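You operate a simulated robot arm through the tools that you are given. There is no shell and no other tool.

Carry out the task below with a simulated robot arm. There is one attempt and no reset: what you move stays moved.

JOB
Scour the scale off the hamper-side rim and ledge with clay soap on the green flannel.
Fine: then rinse the flannel under COLD, put it back, handle shut. What is to be rubbed or washed off counts as gone when no trace of it is left.

Only the result counts: the job must be done as asked and must still hold three seconds after the hand-in. Knocking over, shifting, dropping, spilling or breaking anything else fails it.

ROBOT AND FRAMES
A 7-joint arm with a two-finger gripper, fixed in place. Base frame: the origin is on the floor under the middle of its stand, x ahead of it, y to its left, z up; the work surface is at about z = 0.76. Lengths are in m, angles in degrees, forces in N, time in s.
With the tool pointing down near the work surface it reaches from about 0.34 to 0.72 m from the base axis. Its first joint turns from -66.0 to 66.0 degrees. Payload 2.45 kg.
The TCP is the grasp point between the finger pads, 0.026 m short of the fingertips. In the tool frame z runs along the fingers and y along their closing line. The gripper opens to 0.096 m; its body begins 0.069 m behind the TCP.
Orientation is that of the tool frame in the base frame, as a unit quaternion [x, y, z, w]. With the fingers straight down and closing along the base's y, the tool's x points along the base's -x, its y along +y and its z along -z.

CONTROLS
- The arm moves only by the tool jog_arm. Its argument "series" is a list that holds one entry, the list of rows, each a list of 7 numbers: the turn, a rotation vector about the tool's x, y, z in rad, then the shift along the tool's x, y, z in m, then the gripper command, from -1 (fully open) to 1 (shut), values between in proportion. In form: [[[wx, wy, wz, x, y, z, grip], ...]]. A call has 1 to 20 rows; each row is the pose to reach, as a shift and turn from the pose commanded when the call began, along the tool's axes at that moment. A row lasts 0.2 s, in which the tool goes at most 0.05 m and 8.6 degrees; a call with a longer step from one row to the next is refused whole, and so is a gripper value outside its range. A pose out of reach is approached as far as the arm can. The call stops where the force on the tool passes 40 N (or 10 N more than at its start, if that is more) or the arm is blocked; 0.2 s more then pass. Each finger travels about 0.05 m/s and halts on what it meets, pressing with about 34 N; the grip force reading is that of the motor and also rises with nothing between the fingers. The clock runs only during rows and for 0.2 s after the last one: add rows that repeat a pose to give the fingers time. It gives the time, the measured TCP pose, the force on the tool (base axes), the opening and the grip force at its end, in the units of the frame above (readings bear some noise), with the torque about the TCP (base axes, N m) and any sound that the robot's microphone picked up.
- Cameras (640 x 400 px; columns grow to the right, rows downward): "scene" is fixed at [0.1355, -0.3691, 1.4296]; the picture's right is [0.92, -0.40, 0.00], its down [-0.24, -0.54, -0.80] and it looks along [0.32, 0.74, -0.59] (base axes); focal length 214 px, centre (320, 200). "wrist" rides on the gripper at [0.082, 0.003, -0.098] in the tool frame; the picture's right is [-0.04, 1.00, 0.00], its down [-0.73, -0.03, -0.68] and it looks along [-0.68, -0.03, 0.73] (tool axes); focal length 256 px, centre (320, 200). There is no depth. A picture from a camera that has moved, and an enlarged one, comes with that camera's place and axes in the base frame and with its lens. The place of the scene camera against the robot may be out by one fixed shift of up to 0.025 m in any direction.
- camera(camera): a new picture of that camera. No time passes.
- inspect(camera, box): a new picture of the part [left, top, right, bottom] of that camera's present view, enlarged. No time passes.
- hand_in(): hands the job in; it is judged then, once.

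Nothing tells you positions but the pictures and the camera data. Unless the task says otherwise, let go and move clear before handing in.

The tools are called after ">>>" as a command line: name --argument value ..., lists and objects as JSON in quotes. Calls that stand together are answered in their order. jog_arm: Moves the arm, as the interface text tells. Its arguments: {"type":"object","properties":{"series":{"type":"array"}},"required":["series"]} The other tools are called the same way: camera (camera) takes a picture; inspect (camera, box) takes an enlarged picture of a part of a camera's view; hand_in () hands the job in.

At the start:

```text
time: 0.0
tool_pos: [0.4426, -0.0032, 1.2881]
tcp_rot: [0.0, 1.0, 0.0, 0.0]
force: [-0.4, 0.4, 0.4]
ft_torque: [-0.03, -0.01, 0.01]
opening: 0.0961
grip_force: 0.2
```

scene: 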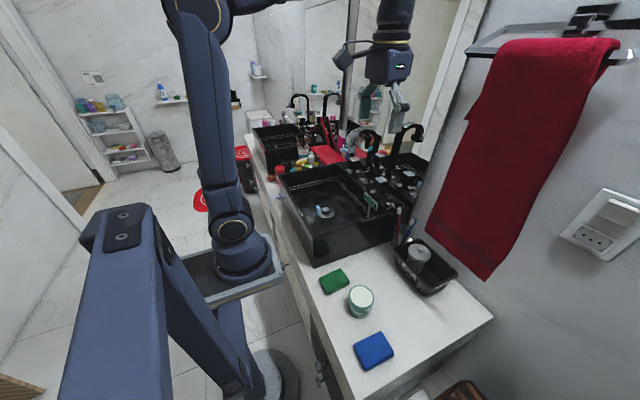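
wrist: 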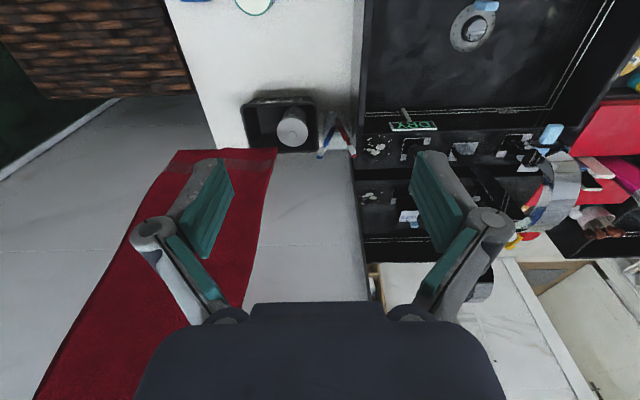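

I see a bathroom counter with a black sink, a green folded cloth, a tin/jar (perhaps the soap), a blue cloth, and a dark tray. I'll look closer at the pictures before moving anything.

>>> inspect --camera "scene" --box '[260, 140, 500, 390]'

>>> inspect --camera "scene" --box '[280, 80, 440, 180]'

>>> inspect --camera "scene" --box '[300, 250, 420, 380]'

>>> inspect --camera "scene" --box '[270, 150, 410, 270]'

>>> inspect --camera "wrist" --box '[220, 0, 640, 260]'

>>> inspect --camera "wrist" --box '[340, 80, 560, 260]'

```text
1.60 times, centred on (380, 265) of scene
camera zoom: at [0.1355, -0.3691, 1.4296], right [0.92, -0.4, 0.0], down [-0.24, -0.54, -0.8], along [0.32, 0.74, -0.59], focal length 343 px, centre (224, 96)
```

zoom: 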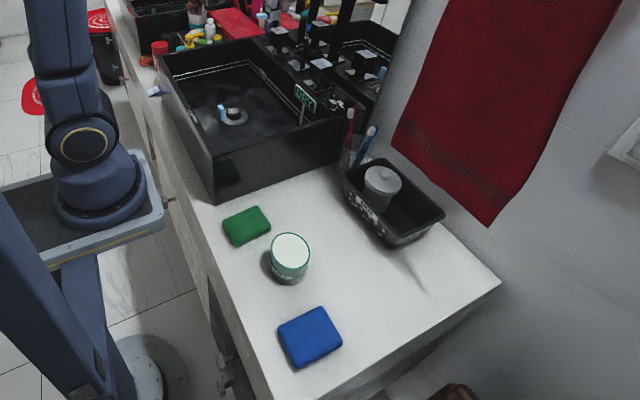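

```text
4.00 times, centred on (360, 130) of scene
camera zoom: at [0.1355, -0.3691, 1.4296], right [0.92, -0.4, 0.0], down [-0.24, -0.54, -0.8], along [0.32, 0.74, -0.59], focal length 858 px, centre (160, 480)
```

zoom: 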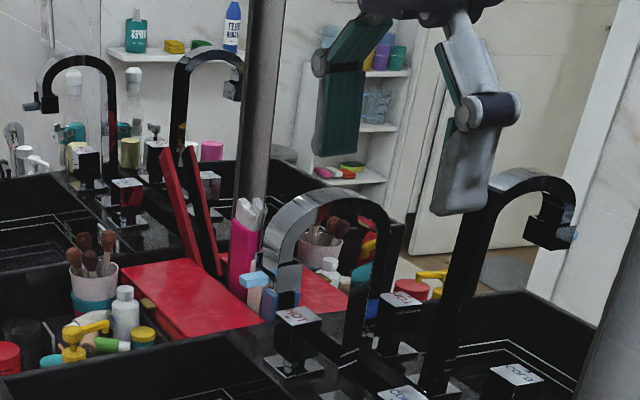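

```text
3.08 times, centred on (360, 315) of scene
camera zoom: at [0.1355, -0.3691, 1.4296], right [0.92, -0.4, 0.0], down [-0.24, -0.54, -0.8], along [0.32, 0.74, -0.59], focal length 660 px, centre (197, -154)
```

zoom: 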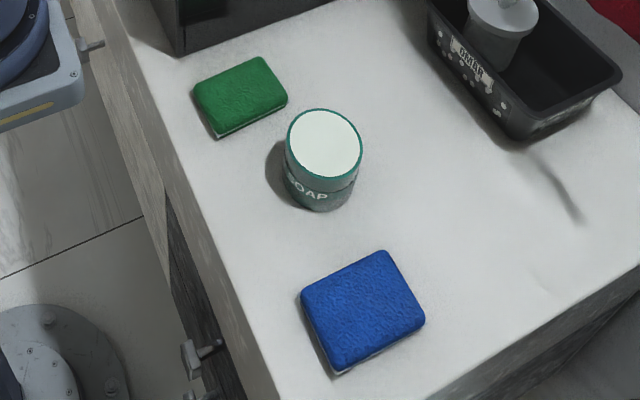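

```text
3.33 times, centred on (340, 210) of scene
camera zoom: at [0.1355, -0.3691, 1.4296], right [0.92, -0.4, 0.0], down [-0.24, -0.54, -0.8], along [0.32, 0.74, -0.59], focal length 715 px, centre (253, 167)
```

zoom: 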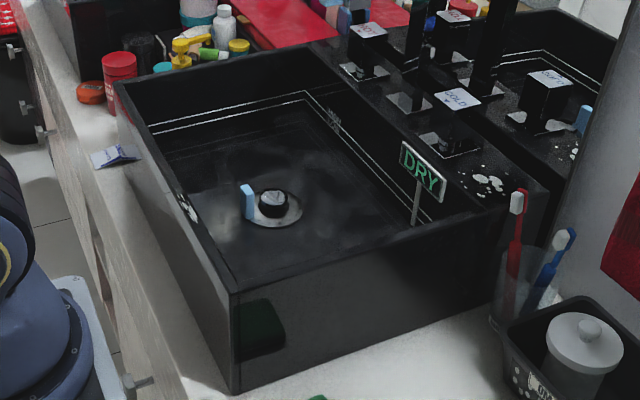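

```text
1.52 times, centred on (430, 130) of wrist
camera zoom: at [0.3617, 0.0, 1.3869], right [0.04, 1.0, 0.0], down [0.73, -0.03, 0.68], along [0.68, -0.03, -0.73], focal length 390 px, centre (152, 307)
```

zoom: 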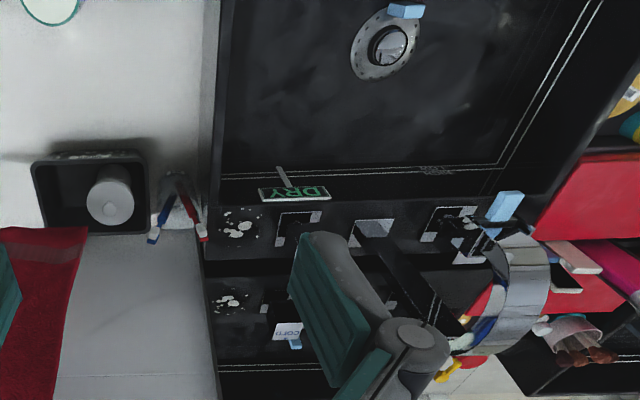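

```text
2.22 times, centred on (450, 170) of wrist
camera zoom: at [0.3617, 0.0, 1.3869], right [0.04, 1.0, 0.0], down [0.73, -0.03, 0.68], along [0.68, -0.03, -0.73], focal length 569 px, centre (31, 267)
```

zoom: 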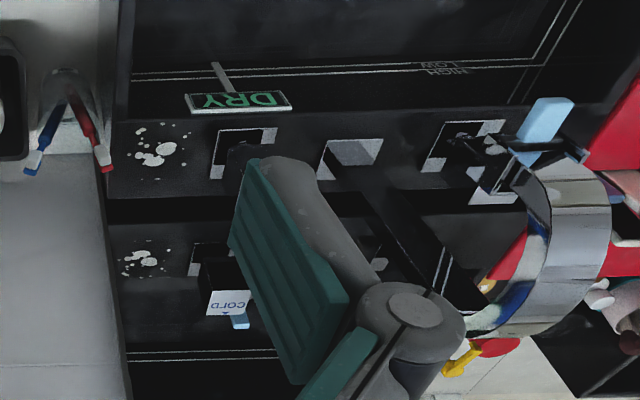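

I see white spots on the sink's back ledge near the toothbrush (-y, hamper) end, and the rim appears to be at about z≈0.92. I'll move the wrist camera lower and sideways for closer views of the ledge, taps and labels.

>>> jog_arm --series '[[[0, 0, 0, 0, 0.035, 0.035, -1], [0, 0, 0, 0, 0.07, 0.07, -1], [0, 0, 0, 0, 0.1, 0.105, -1], [0, 0, 0, 0, 0.1, 0.14, -1]]]'

>>> camera --camera "wrist"

>>> inspect --camera "wrist" --box '[200, 0, 440, 200]'

>>> camera --camera "scene"

```text
time: 1.0
tool_pos: [0.4461, 0.0975, 1.1486]
tcp_rot: [-0.001, 1.0, 0.001, 0.0]
force: [0.7, 0.0, -0.4]
ft_torque: [-0.04, 0.01, -0.01]
opening: 0.096
grip_force: 0.0
```

```text
taken
camera wrist: at [0.3641, 0.1012, 1.2463], right [0.04, 1.0, 0.0], down [0.73, -0.03, 0.68], along [0.68, -0.03, -0.73], focal length 256 px, centre (320, 200)
```

wrist: 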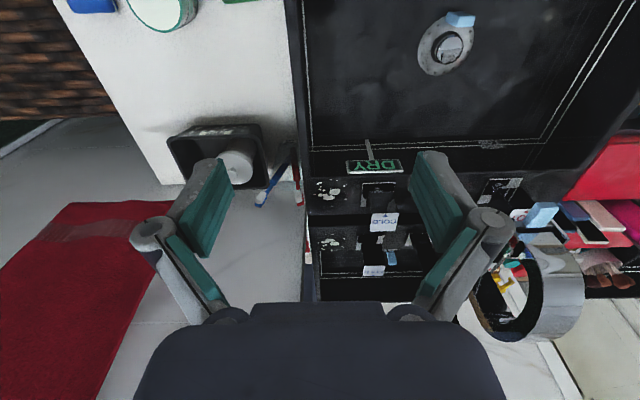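

```text
2.00 times, centred on (320, 100) of wrist
camera zoom: at [0.3641, 0.1012, 1.2463], right [0.04, 1.0, 0.0], down [0.73, -0.03, 0.68], along [0.68, -0.03, -0.73], focal length 512 px, centre (320, 400)
```

zoom: 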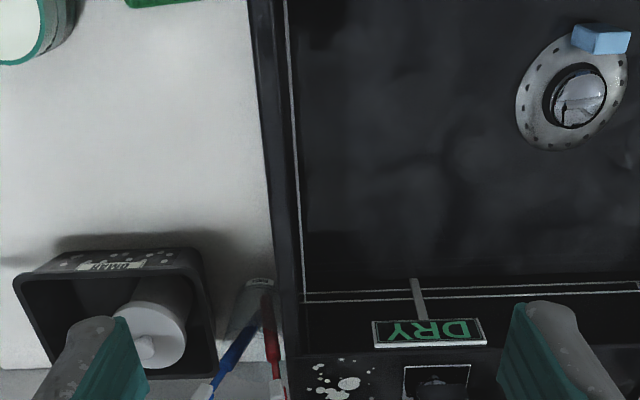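

```text
taken
```

scene: 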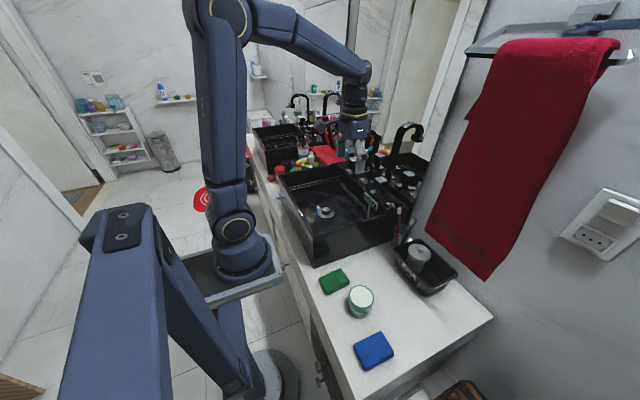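

The spots lie at roughly (0.645, 0.105, 0.92) on the back ledge. I'll zoom in on possible hampers, the rim and the labels.

>>> inspect --camera "scene" --box '[400, 340, 520, 400]'

>>> inspect --camera "scene" --box '[60, 70, 220, 220]'

>>> inspect --camera "scene" --box '[230, 100, 330, 200]'

>>> inspect --camera "scene" --box '[280, 150, 360, 230]'

>>> inspect --camera "scene" --box '[350, 150, 440, 240]'

>>> inspect --camera "scene" --box '[330, 270, 390, 330]'

>>> inspect --camera "scene" --box '[390, 220, 470, 300]'

>>> inspect --camera "wrist" --box '[0, 0, 200, 130]'

>>> inspect --camera "wrist" --box '[280, 130, 440, 300]'

>>> inspect --camera "wrist" --box '[430, 0, 640, 130]'

```text
5.33 times, centred on (460, 370) of scene
camera zoom: at [0.1355, -0.3691, 1.4296], right [0.92, -0.4, 0.0], down [-0.24, -0.54, -0.8], along [0.32, 0.74, -0.59], focal length 1144 px, centre (-427, -707)
```

zoom: 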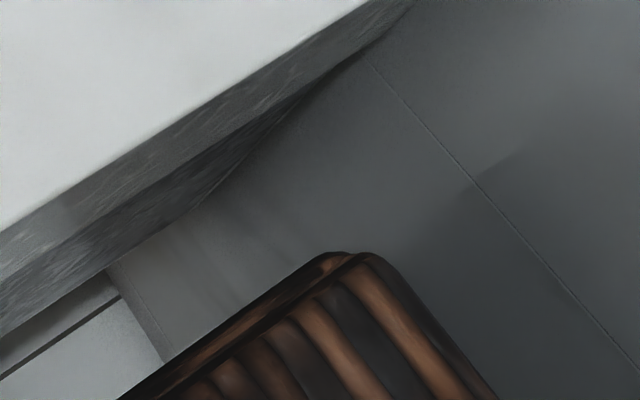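

```text
2.67 times, centred on (140, 145) of scene
camera zoom: at [0.1355, -0.3691, 1.4296], right [0.92, -0.4, 0.0], down [-0.24, -0.54, -0.8], along [0.32, 0.74, -0.59], focal length 572 px, centre (800, 347)
```

zoom: 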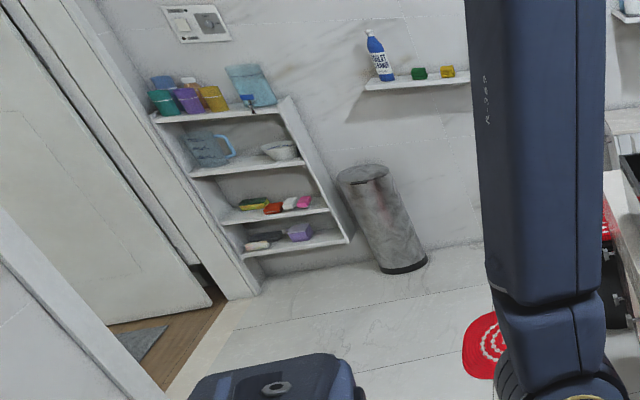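

```text
4.00 times, centred on (280, 150) of scene
camera zoom: at [0.1355, -0.3691, 1.4296], right [0.92, -0.4, 0.0], down [-0.24, -0.54, -0.8], along [0.32, 0.74, -0.59], focal length 858 px, centre (480, 400)
```

zoom: 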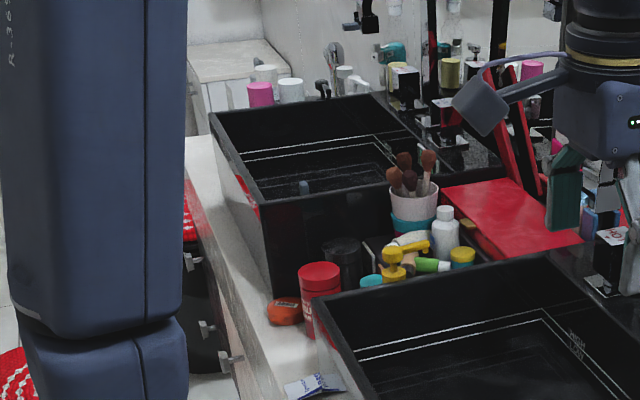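

```text
5.00 times, centred on (320, 190) of scene
camera zoom: at [0.1355, -0.3691, 1.4296], right [0.92, -0.4, 0.0], down [-0.24, -0.54, -0.8], along [0.32, 0.74, -0.59], focal length 1072 px, centre (320, 250)
```

zoom: 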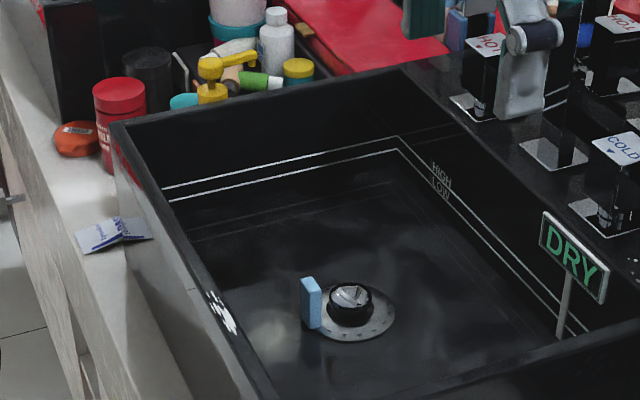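

```text
4.44 times, centred on (395, 195) of scene
camera zoom: at [0.1355, -0.3691, 1.4296], right [0.92, -0.4, 0.0], down [-0.24, -0.54, -0.8], along [0.32, 0.74, -0.59], focal length 953 px, centre (-13, 222)
```

zoom: 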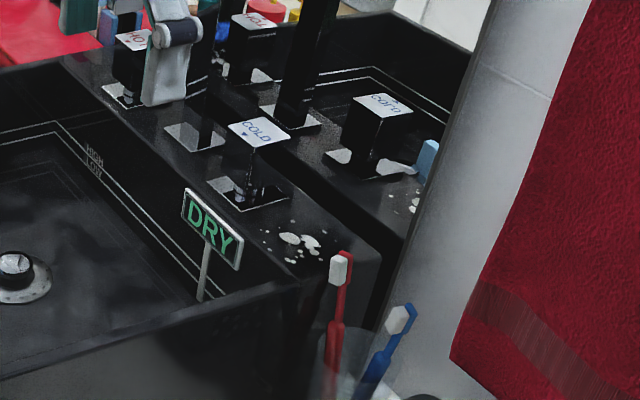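

```text
6.67 times, centred on (360, 300) of scene
camera zoom: at [0.1355, -0.3691, 1.4296], right [0.92, -0.4, 0.0], down [-0.24, -0.54, -0.8], along [0.32, 0.74, -0.59], focal length 1430 px, centre (53, -467)
```

zoom: 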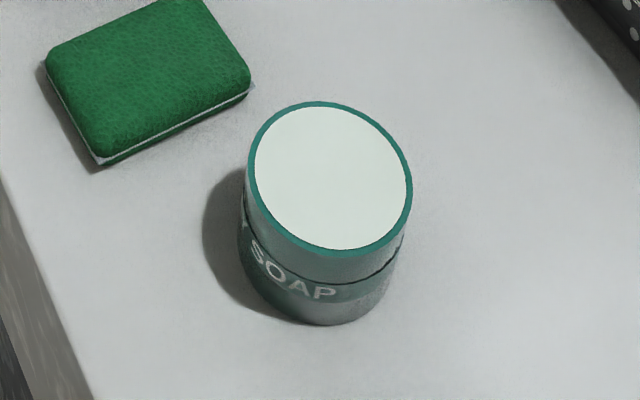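

```text
5.00 times, centred on (430, 260) of scene
camera zoom: at [0.1355, -0.3691, 1.4296], right [0.92, -0.4, 0.0], down [-0.24, -0.54, -0.8], along [0.32, 0.74, -0.59], focal length 1072 px, centre (-230, -100)
```

zoom: 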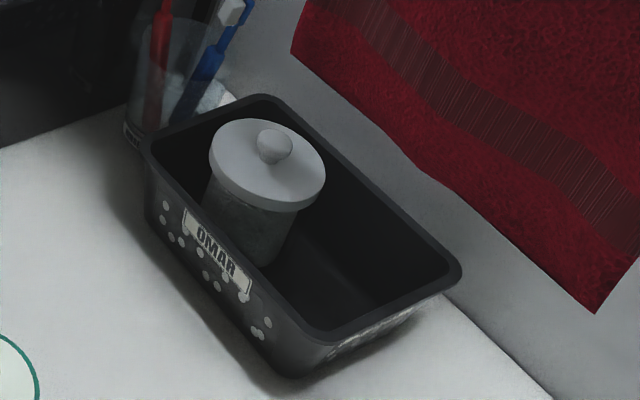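

```text
3.08 times, centred on (100, 65) of wrist
camera zoom: at [0.3641, 0.1012, 1.2463], right [0.04, 1.0, 0.0], down [0.73, -0.03, 0.68], along [0.68, -0.03, -0.73], focal length 788 px, centre (997, 615)
```

zoom: 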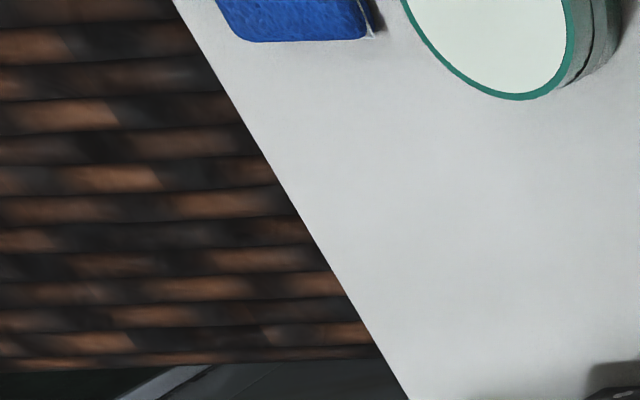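

```text
2.35 times, centred on (360, 215) of wrist
camera zoom: at [0.3641, 0.1012, 1.2463], right [0.04, 1.0, 0.0], down [0.73, -0.03, 0.68], along [0.68, -0.03, -0.73], focal length 602 px, centre (226, 165)
```

zoom: 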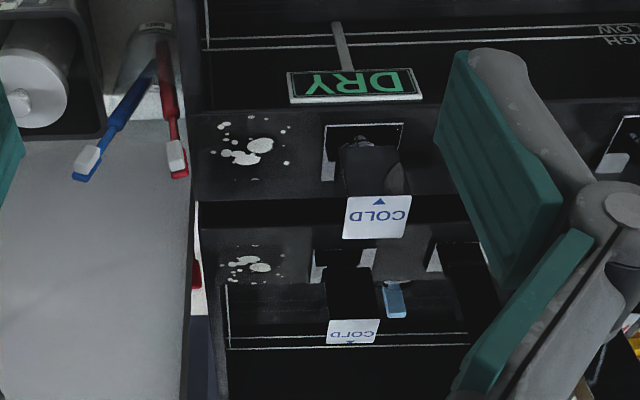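

```text
3.05 times, centred on (535, 65) of wrist
camera zoom: at [0.3641, 0.1012, 1.2463], right [0.04, 1.0, 0.0], down [0.73, -0.03, 0.68], along [0.68, -0.03, -0.73], focal length 780 px, centre (-335, 611)
```

zoom: 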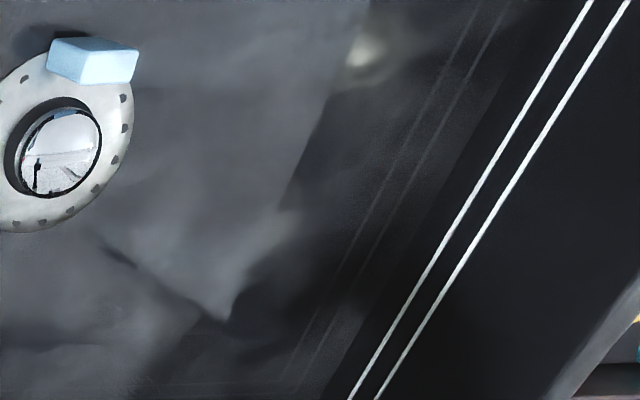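

The hamper (wicker) is at the -y end, so the hamper-side scale should be toward -y. I also see a second white patch on the front rim near y≈0.23, so I'll tilt the camera straight down and survey the whole sink and counter.

>>> jog_arm --series '[[[0, 0.125, 0, 0, 0.02, 0, -1], [0, 0.25, 0, 0, 0.04, 0, -1], [0, 0.375, 0, 0, 0.06, 0, -1], [0, 0.5, 0, 0, 0.08, 0, -1], [0, 0.625, 0, 0, 0.08, 0, -1], [0, 0.75, 0, 0, 0.08, 0, -1], [0, 0.75, 0, 0, 0.08, 0, -1]]]'

>>> camera --camera "wrist"

>>> inspect --camera "wrist" --box '[160, 0, 420, 180]'

>>> inspect --camera "wrist" --box '[160, 180, 420, 360]'

>>> camera --camera "scene"

```text
time: 2.6
tool_pos: [0.4439, 0.1754, 1.1487]
tcp_rot: [0.0, 0.93, 0.0, -0.367]
force: [0.2, 0.1, -0.5]
ft_torque: [0.02, -0.01, 0.01]
opening: 0.0959
grip_force: 0.0
```

```text
taken
camera wrist: at [0.4514, 0.1798, 1.276], right [0.03, 1.0, -0.03], down [1.0, -0.03, 0.0], along [-0.01, -0.03, -1.0], focal length 256 px, centre (320, 200)
```

wrist: 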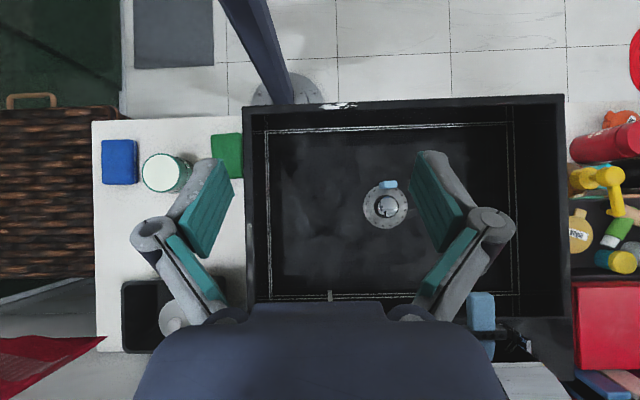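

```text
2.22 times, centred on (290, 90) of wrist
camera zoom: at [0.4514, 0.1798, 1.276], right [0.03, 1.0, -0.03], down [1.0, -0.03, 0.0], along [-0.01, -0.03, -1.0], focal length 569 px, centre (387, 444)
```

zoom: 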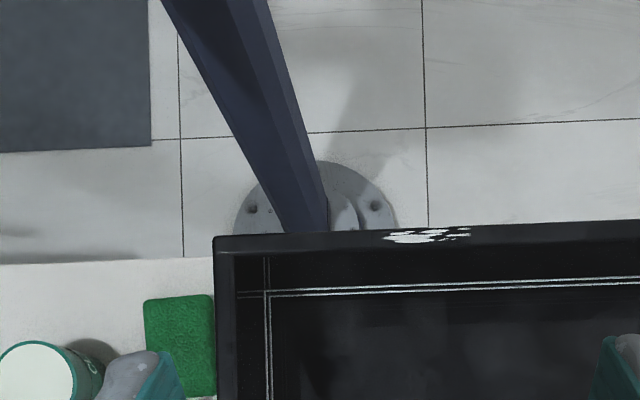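

```text
2.22 times, centred on (290, 270) of wrist
camera zoom: at [0.4514, 0.1798, 1.276], right [0.03, 1.0, -0.03], down [1.0, -0.03, 0.0], along [-0.01, -0.03, -1.0], focal length 569 px, centre (387, 44)
```

zoom: 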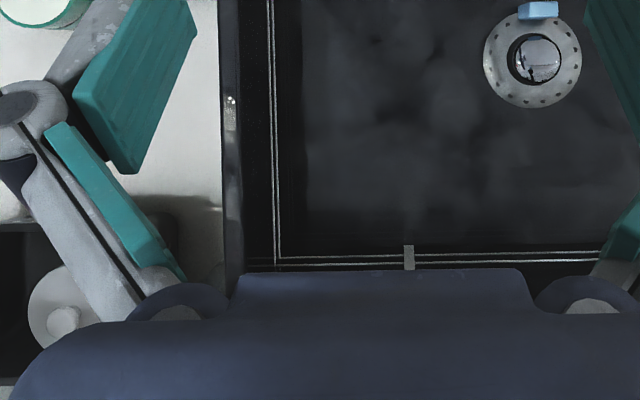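

```text
taken
```

scene: 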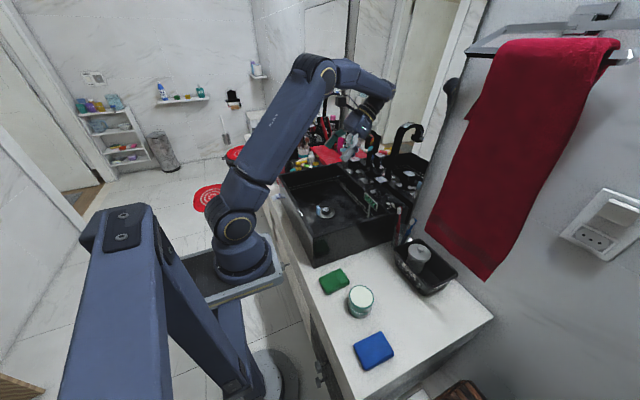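

There is a faint patch on the hamper-side (-y) rim as well as a patch on the front rim (which is not hamper-side). I'll zoom in on each.

>>> inspect --camera "wrist" --box '[230, 180, 290, 280]'

>>> inspect --camera "wrist" --box '[230, 90, 290, 190]'

>>> inspect --camera "wrist" --box '[300, 80, 400, 140]'

>>> inspect --camera "wrist" --box '[80, 110, 250, 210]'

>>> inspect --camera "wrist" --box '[520, 80, 640, 300]'

>>> inspect --camera "wrist" --box '[350, 160, 430, 240]'

```text
4.00 times, centred on (260, 230) of wrist
camera zoom: at [0.4514, 0.1798, 1.276], right [0.03, 1.0, -0.03], down [1.0, -0.03, 0.0], along [-0.01, -0.03, -1.0], focal length 1024 px, centre (560, 80)
```

zoom: 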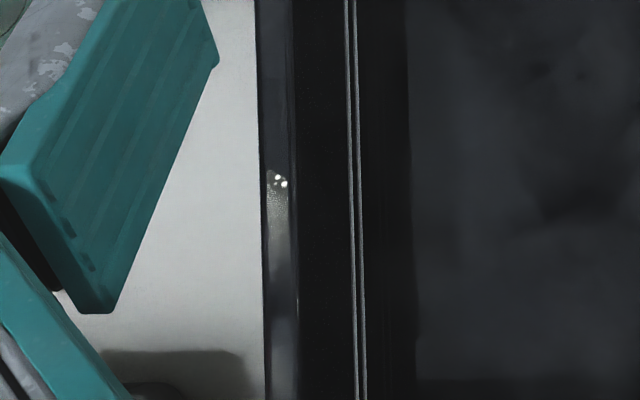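

```text
4.00 times, centred on (260, 140) of wrist
camera zoom: at [0.4514, 0.1798, 1.276], right [0.03, 1.0, -0.03], down [1.0, -0.03, 0.0], along [-0.01, -0.03, -1.0], focal length 1024 px, centre (560, 440)
```

zoom: 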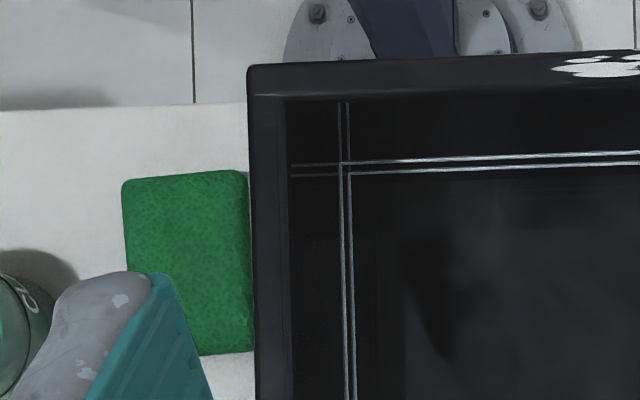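

```text
6.40 times, centred on (350, 110) of wrist
camera zoom: at [0.4514, 0.1798, 1.276], right [0.03, 1.0, -0.03], down [1.0, -0.03, 0.0], along [-0.01, -0.03, -1.0], focal length 1638 px, centre (128, 776)
```

zoom: 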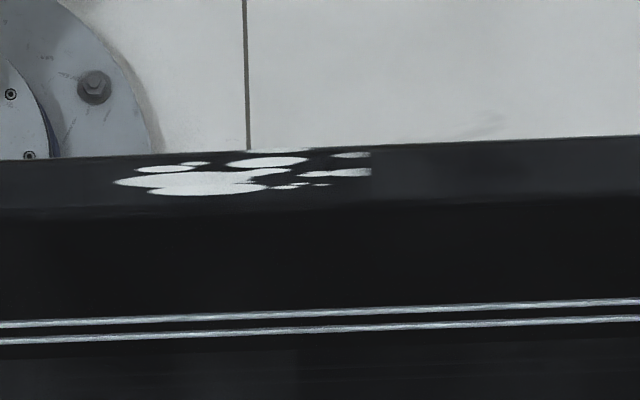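

```text
3.76 times, centred on (165, 160) of wrist
camera zoom: at [0.4514, 0.1798, 1.276], right [0.03, 1.0, -0.03], down [1.0, -0.03, 0.0], along [-0.01, -0.03, -1.0], focal length 964 px, centre (904, 351)
```

zoom: 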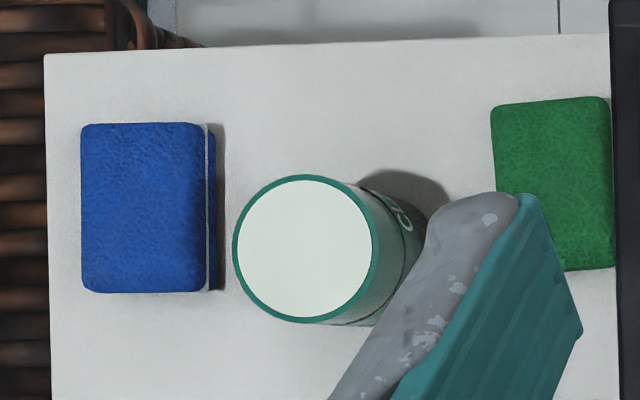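

```text
1.82 times, centred on (580, 190) of wrist
camera zoom: at [0.4514, 0.1798, 1.276], right [0.03, 1.0, -0.03], down [1.0, -0.03, 0.0], along [-0.01, -0.03, -1.0], focal length 465 px, centre (-153, 218)
```

zoom: 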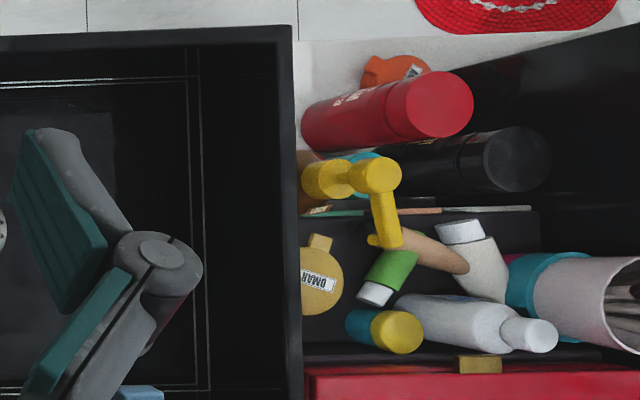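

```text
5.00 times, centred on (390, 200) of wrist
camera zoom: at [0.4514, 0.1798, 1.276], right [0.03, 1.0, -0.03], down [1.0, -0.03, 0.0], along [-0.01, -0.03, -1.0], focal length 1280 px, centre (-30, 200)
```

zoom: 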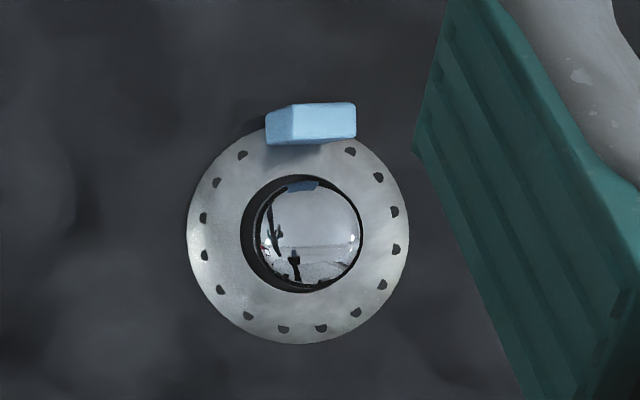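

The jar's label begins "CL…" so it looks like CLAY SOAP. I'll shift the camera over to the -y rim to check whether the faint patch is scale or a reflection.

>>> jog_arm --series '[[[0, 0, 0, 0, -0.05, 0, -1], [0, 0, 0, 0, -0.1, 0, -1], [0, 0, 0, 0, -0.1, 0, -1]]]'

>>> camera --camera "wrist"

>>> inspect --camera "wrist" --box '[260, 80, 380, 300]'

>>> inspect --camera "wrist" --box '[160, 100, 290, 220]'

```text
time: 3.4
tool_pos: [0.4432, 0.0778, 1.1496]
tcp_rot: [-0.001, 0.93, 0.0, -0.367]
force: [0.6, -0.1, -0.1]
ft_torque: [0.01, 0.02, 0.01]
opening: 0.096
grip_force: 0.0
```

```text
taken
camera wrist: at [0.4508, 0.0806, 1.2771], right [0.03, 1.0, -0.03], down [1.0, -0.03, 0.0], along [0.0, -0.03, -1.0], focal length 256 px, centre (320, 200)
```

wrist: 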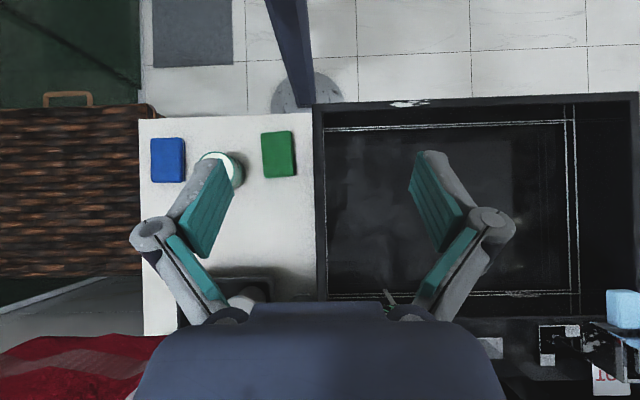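

```text
1.82 times, centred on (320, 190) of wrist
camera zoom: at [0.4508, 0.0806, 1.2771], right [0.03, 1.0, -0.03], down [1.0, -0.03, 0.0], along [0.0, -0.03, -1.0], focal length 465 px, centre (320, 218)
```

zoom: 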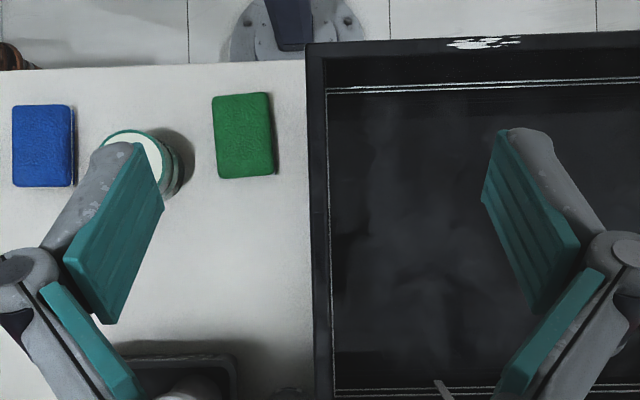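

```text
3.33 times, centred on (225, 160) of wrist
camera zoom: at [0.4508, 0.0806, 1.2771], right [0.03, 1.0, -0.03], down [1.0, -0.03, 0.0], along [0.0, -0.03, -1.0], focal length 853 px, centre (637, 333)
```

zoom: 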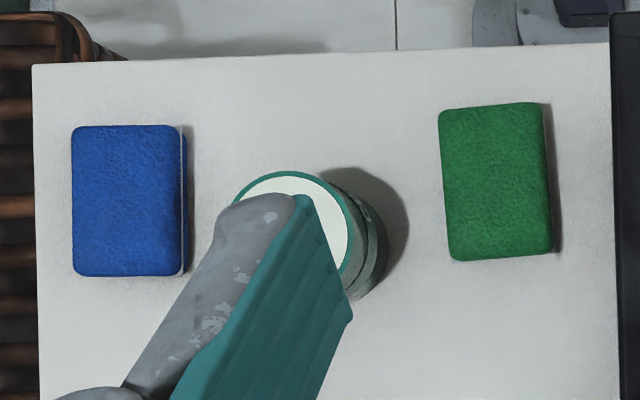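

The faint patch on the -y rim vanished with the change of view, so it was just a reflection; the real patches on this hamper-side sink are on the front rim (≈0.318, 0.198) and on the ledge (≈0.645, 0.105). Next I'll check the tap area and the rest of the ledge for more patches.

>>> jog_arm --series '[[[0, -0.125, 0, 0.009, 0.045, 0.008, -1], [0, -0.25, 0, 0.018, 0.09, 0.017, -1], [0, -0.375, 0, 0.027, 0.135, 0.025, -1], [0, -0.5, 0, 0.036, 0.175, 0.034, -1], [0, -0.5, 0, 0.036, 0.175, 0.034, -1]]]'

>>> camera --camera "wrist"

>>> inspect --camera "wrist" --box '[210, 120, 440, 310]'

>>> camera --camera "scene"

>>> inspect --camera "scene" --box '[300, 80, 440, 220]'

```text
time: 4.6
tool_pos: [0.3935, 0.2525, 1.1504]
tcp_rot: [0.0, 0.992, 0.001, -0.124]
force: [-0.4, 0.6, -0.4]
ft_torque: [0.01, 0.0, -0.05]
opening: 0.096
grip_force: 0.0
```

```text
taken
camera wrist: at [0.3396, 0.2558, 1.2652], right [0.04, 1.0, -0.01], down [0.88, -0.03, 0.48], along [0.48, -0.03, -0.88], focal length 256 px, centre (320, 200)
```

wrist: 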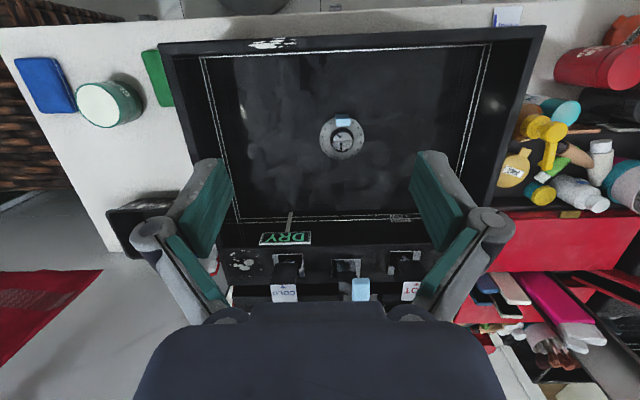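

```text
2.11 times, centred on (325, 215) of wrist
camera zoom: at [0.3396, 0.2558, 1.2652], right [0.04, 1.0, -0.01], down [0.88, -0.03, 0.48], along [0.48, -0.03, -0.88], focal length 539 px, centre (310, 168)
```

zoom: 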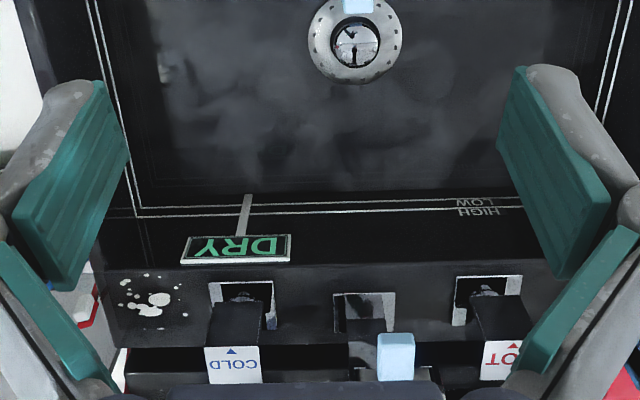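

```text
taken
```

scene: 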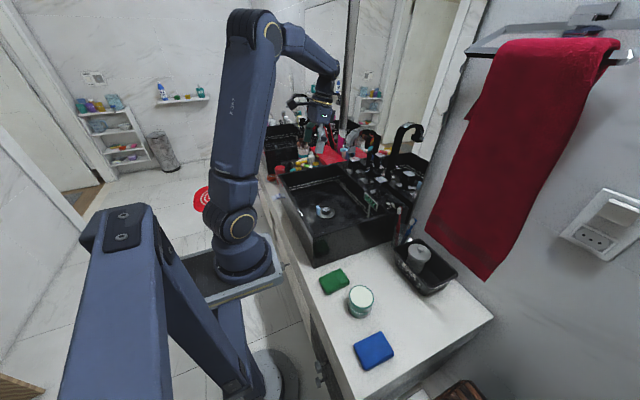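

```text
2.86 times, centred on (370, 150) of scene
camera zoom: at [0.1355, -0.3691, 1.4296], right [0.92, -0.4, 0.0], down [-0.24, -0.54, -0.8], along [0.32, 0.74, -0.59], focal length 613 px, centre (177, 343)
```

zoom: 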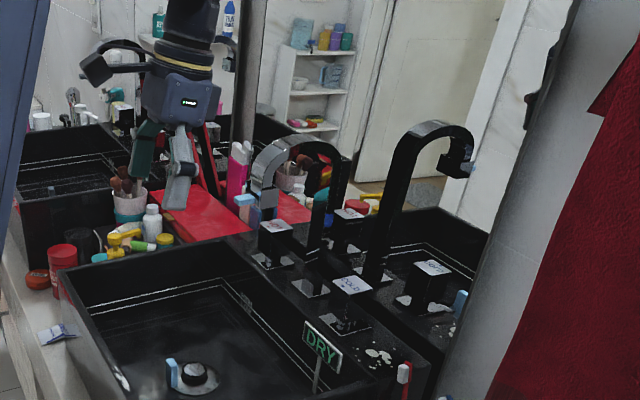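

I make out COLD at about (0.63, 0.187, z≈1.0) and HOT at about (0.63, 0.369), with the spout's tip (light blue) at about (0.517, 0.285, 1.10). I'll go closer to the COLD handle and the ledge patch.

>>> jog_arm --series '[[[0, -0.0625, 0, -0.0266, -0.025, 0.0164, -1], [0, -0.125, 0, -0.0532, -0.05, 0.0328, -1], [0, -0.1875, 0, -0.08, -0.075, 0.0493, -1], [0, -0.25, 0, -0.1065, -0.1, 0.0657, -1], [0, -0.25, 0, -0.1065, -0.1, 0.0657, -1]]]'

>>> camera --camera "wrist"

>>> inspect --camera "wrist" --box '[240, 100, 420, 240]'

>>> inspect --camera "scene" --box '[350, 150, 410, 220]'

>>> inspect --camera "scene" --box '[330, 110, 430, 200]'

```text
time: 5.8
tool_pos: [0.4795, 0.1518, 1.0575]
tcp_rot: [0.0, 1.0, 0.0, 0.0]
force: [-0.3, -0.3, 0.5]
ft_torque: [0.01, 0.02, 0.01]
opening: 0.0961
grip_force: 0.0
```

```text
taken
camera wrist: at [0.3995, 0.1549, 1.1555], right [0.04, 1.0, 0.0], down [0.73, -0.03, 0.68], along [0.68, -0.03, -0.73], focal length 256 px, centre (320, 200)
```

wrist: 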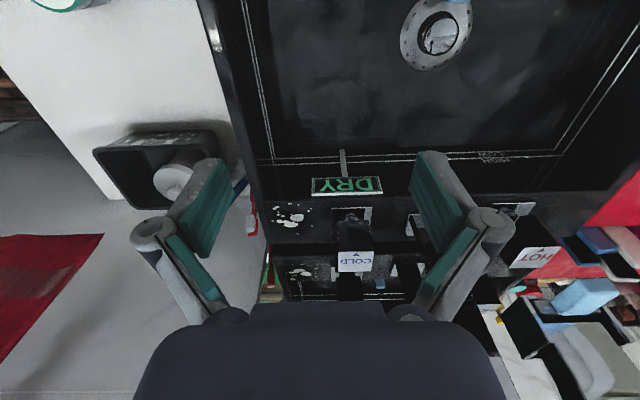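

```text
2.86 times, centred on (330, 170) of wrist
camera zoom: at [0.3995, 0.1549, 1.1555], right [0.04, 1.0, 0.0], down [0.73, -0.03, 0.68], along [0.68, -0.03, -0.73], focal length 731 px, centre (291, 286)
```

zoom: 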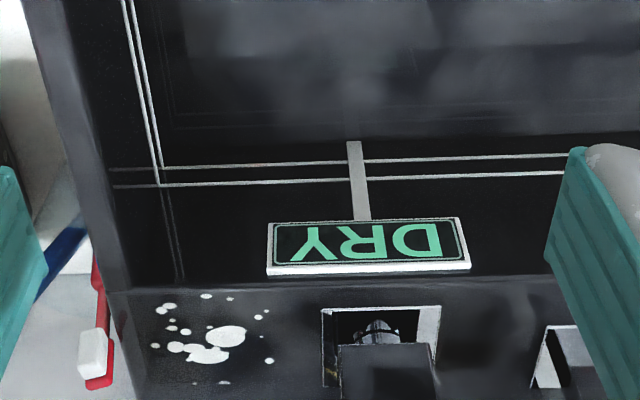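

```text
5.71 times, centred on (380, 185) of scene
camera zoom: at [0.1355, -0.3691, 1.4296], right [0.92, -0.4, 0.0], down [-0.24, -0.54, -0.8], along [0.32, 0.74, -0.59], focal length 1226 px, centre (-23, 286)
```

zoom: 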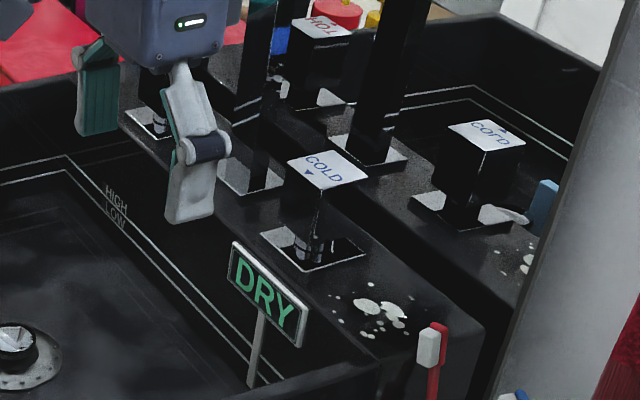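

```text
4.44 times, centred on (380, 155) of scene
camera zoom: at [0.1355, -0.3691, 1.4296], right [0.92, -0.4, 0.0], down [-0.24, -0.54, -0.8], along [0.32, 0.74, -0.59], focal length 953 px, centre (53, 400)
```

zoom: 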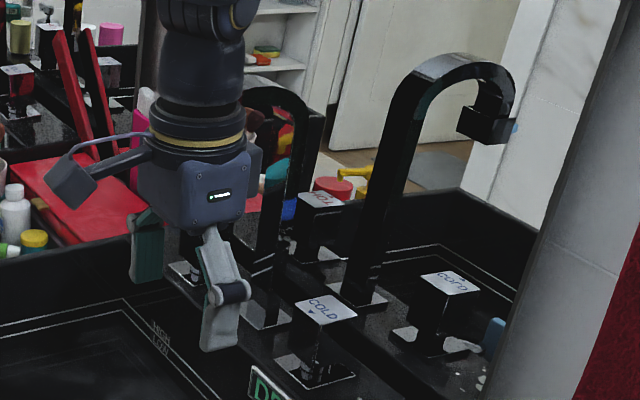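

The COLD handle looks like a block on a stem with an arrow on its label. I'll tilt the camera up for a more frontal view to learn how the handle works and where the spout's outlet is.

>>> jog_arm --series '[[[0, -0.125, 0, 0, 0, 0, -1], [0, -0.25, 0, 0, 0, 0, -1], [0, -0.375, 0, 0, 0, 0, -1], [0, -0.5, 0, 0, 0, 0, -1], [0, -0.5, 0, 0, 0, 0, -1]]]'

>>> camera --camera "wrist"

>>> inspect --camera "wrist" --box '[260, 90, 440, 230]'

>>> inspect --camera "wrist" --box '[400, 100, 640, 280]'

```text
time: 7.0
tool_pos: [0.4804, 0.1506, 1.0584]
tcp_rot: [0.001, 0.969, 0.0, 0.247]
force: [0.1, -0.5, -0.4]
ft_torque: [0.0, 0.03, 0.01]
opening: 0.096
grip_force: 0.1
```

```text
taken
camera wrist: at [0.362, 0.1552, 1.1051], right [0.03, 1.0, 0.02], down [0.32, -0.03, 0.95], along [0.95, -0.03, -0.32], focal length 256 px, centre (320, 200)
```

wrist: 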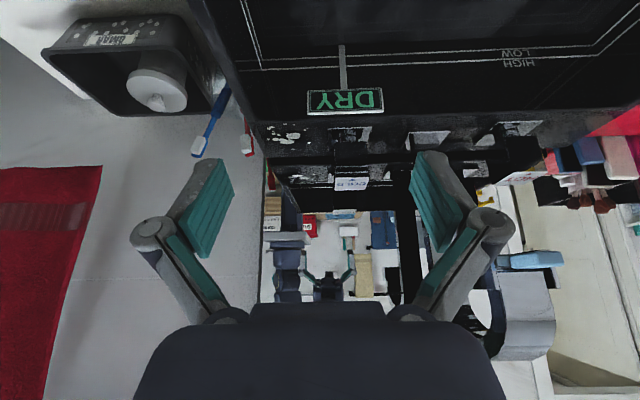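

```text
2.86 times, centred on (350, 160) of wrist
camera zoom: at [0.362, 0.1552, 1.1051], right [0.03, 1.0, 0.02], down [0.32, -0.03, 0.95], along [0.95, -0.03, -0.32], focal length 731 px, centre (234, 314)
```

zoom: 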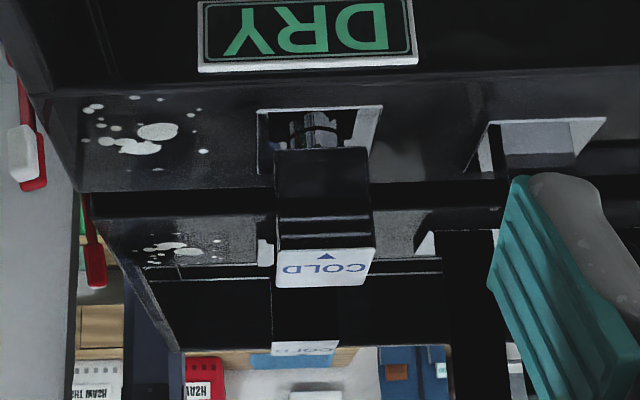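

```text
2.22 times, centred on (520, 190) of wrist
camera zoom: at [0.362, 0.1552, 1.1051], right [0.03, 1.0, 0.02], down [0.32, -0.03, 0.95], along [0.95, -0.03, -0.32], focal length 569 px, centre (-124, 222)
```

zoom: 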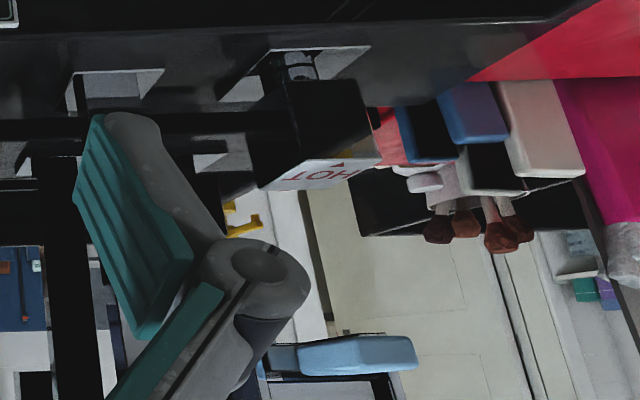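

The COLD handle is a square block (~3.5 cm) on a round stem, with its arrow pointing towards the basin, so most likely it turns. Next I'll inspect the soap jar and the green flannel from close above.

>>> jog_arm --series '[[[0, 0.144, 0, 0.0069, -0.025, 0.0048, -1], [0, 0.2875, 0, 0.0138, -0.05, 0.0096, -1], [0, 0.431, 0, 0.0207, -0.075, 0.0144, -1], [0, 0.575, 0, 0.0275, -0.1, 0.0192, -1], [0, 0.719, 0, 0.0344, -0.125, 0.024, -1], [0, 0.8625, 0, 0.0413, -0.15, 0.0288, -1], [0, 1.006, 0, 0.048, -0.175, 0.0336, -1], [0, 1.15, 0, 0.055, -0.2, 0.0383, -1], [0, 1.15, 0, 0.055, -0.2, 0.0383, -1]]]'

>>> camera --camera "wrist"

>>> inspect --camera "wrist" --box '[200, 60, 420, 220]'

>>> camera --camera "scene"

```text
time: 9.0
tool_pos: [0.451, -0.0489, 0.9968]
tcp_rot: [0.0, 0.947, 0.0, -0.32]
force: [0.5, -0.5, 0.8]
ft_torque: [0.0, -0.02, 0.0]
opening: 0.0961
grip_force: 0.0
```

```text
taken
camera wrist: at [0.4461, -0.0456, 1.1256], right [0.03, 1.0, -0.02], down [0.99, -0.03, 0.1], along [0.09, -0.03, -1.0], focal length 256 px, centre (320, 200)
```

wrist: 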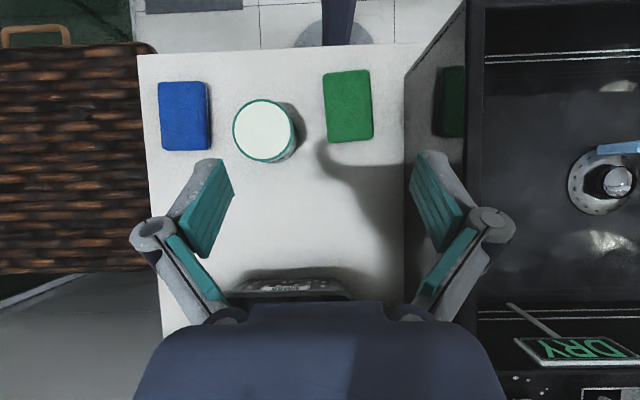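

```text
2.50 times, centred on (310, 140) of wrist
camera zoom: at [0.4461, -0.0456, 1.1256], right [0.03, 1.0, -0.02], down [0.99, -0.03, 0.1], along [0.09, -0.03, -1.0], focal length 640 px, centre (345, 350)
```

zoom: 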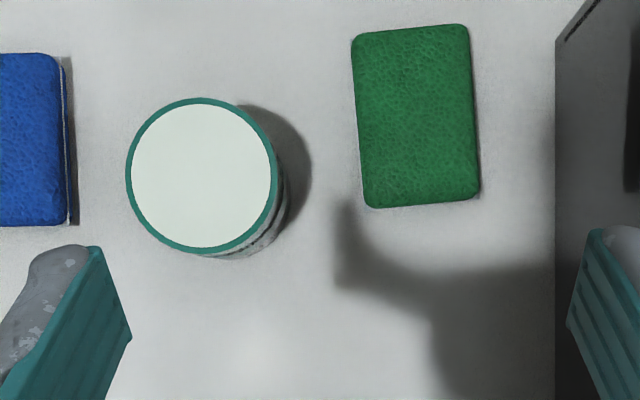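

```text
taken
```

scene: 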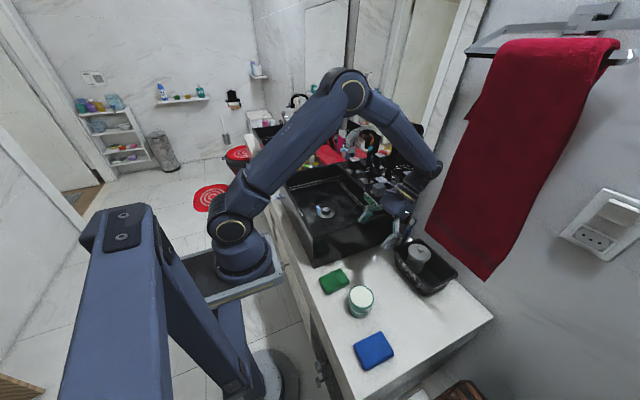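

The jar's top is a pale disc inside a teal ring. I'll zoom in hard on the jar with the scene camera to see whether it's open and to read its label.

>>> inspect --camera "scene" --box '[342, 282, 378, 322]'

>>> inspect --camera "scene" --box '[316, 264, 354, 298]'

>>> inspect --camera "scene" --box '[286, 196, 316, 226]'

>>> inspect --camera "wrist" --box '[225, 90, 310, 170]'

```text
10.00 times, centred on (360, 302) of scene
camera zoom: at [0.1355, -0.3691, 1.4296], right [0.92, -0.4, 0.0], down [-0.24, -0.54, -0.8], along [0.32, 0.74, -0.59], focal length 2145 px, centre (-80, -820)
```

zoom: 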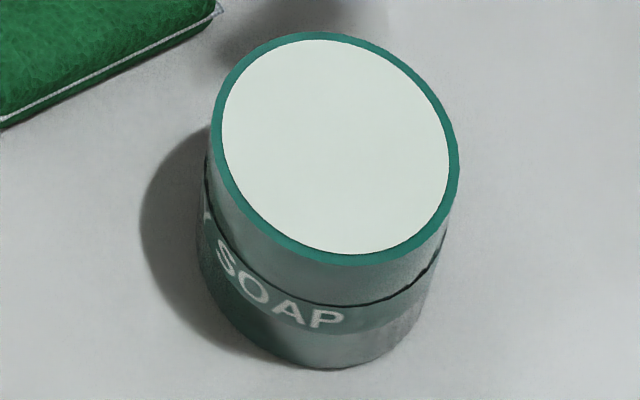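

```text
11.76 times, centred on (335, 281) of scene
camera zoom: at [0.1355, -0.3691, 1.4296], right [0.92, -0.4, 0.0], down [-0.24, -0.54, -0.8], along [0.32, 0.74, -0.59], focal length 2523 px, centre (144, -753)
```

zoom: 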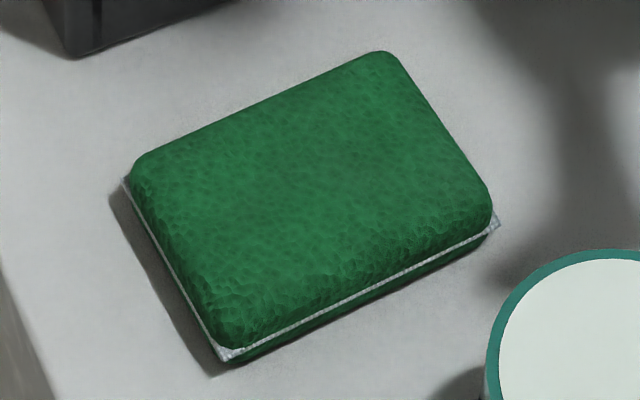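

```text
13.33 times, centred on (301, 211) of scene
camera zoom: at [0.1355, -0.3691, 1.4296], right [0.92, -0.4, 0.0], down [-0.24, -0.54, -0.8], along [0.32, 0.74, -0.59], focal length 2860 px, centre (573, 53)
```

zoom: 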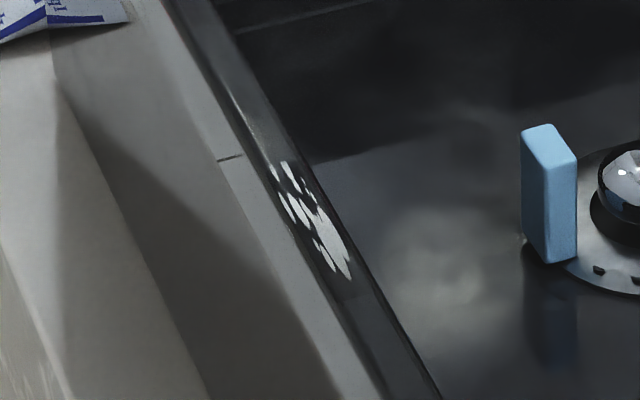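

```text
5.00 times, centred on (268, 130) of wrist
camera zoom: at [0.4461, -0.0456, 1.1256], right [0.03, 1.0, -0.02], down [0.99, -0.03, 0.1], along [0.09, -0.03, -1.0], focal length 1280 px, centre (582, 550)
```

zoom: 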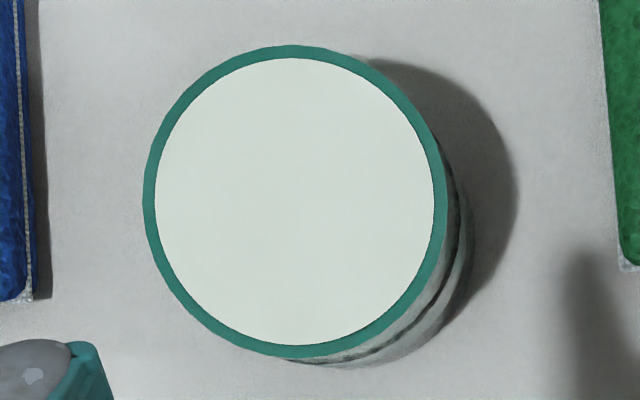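

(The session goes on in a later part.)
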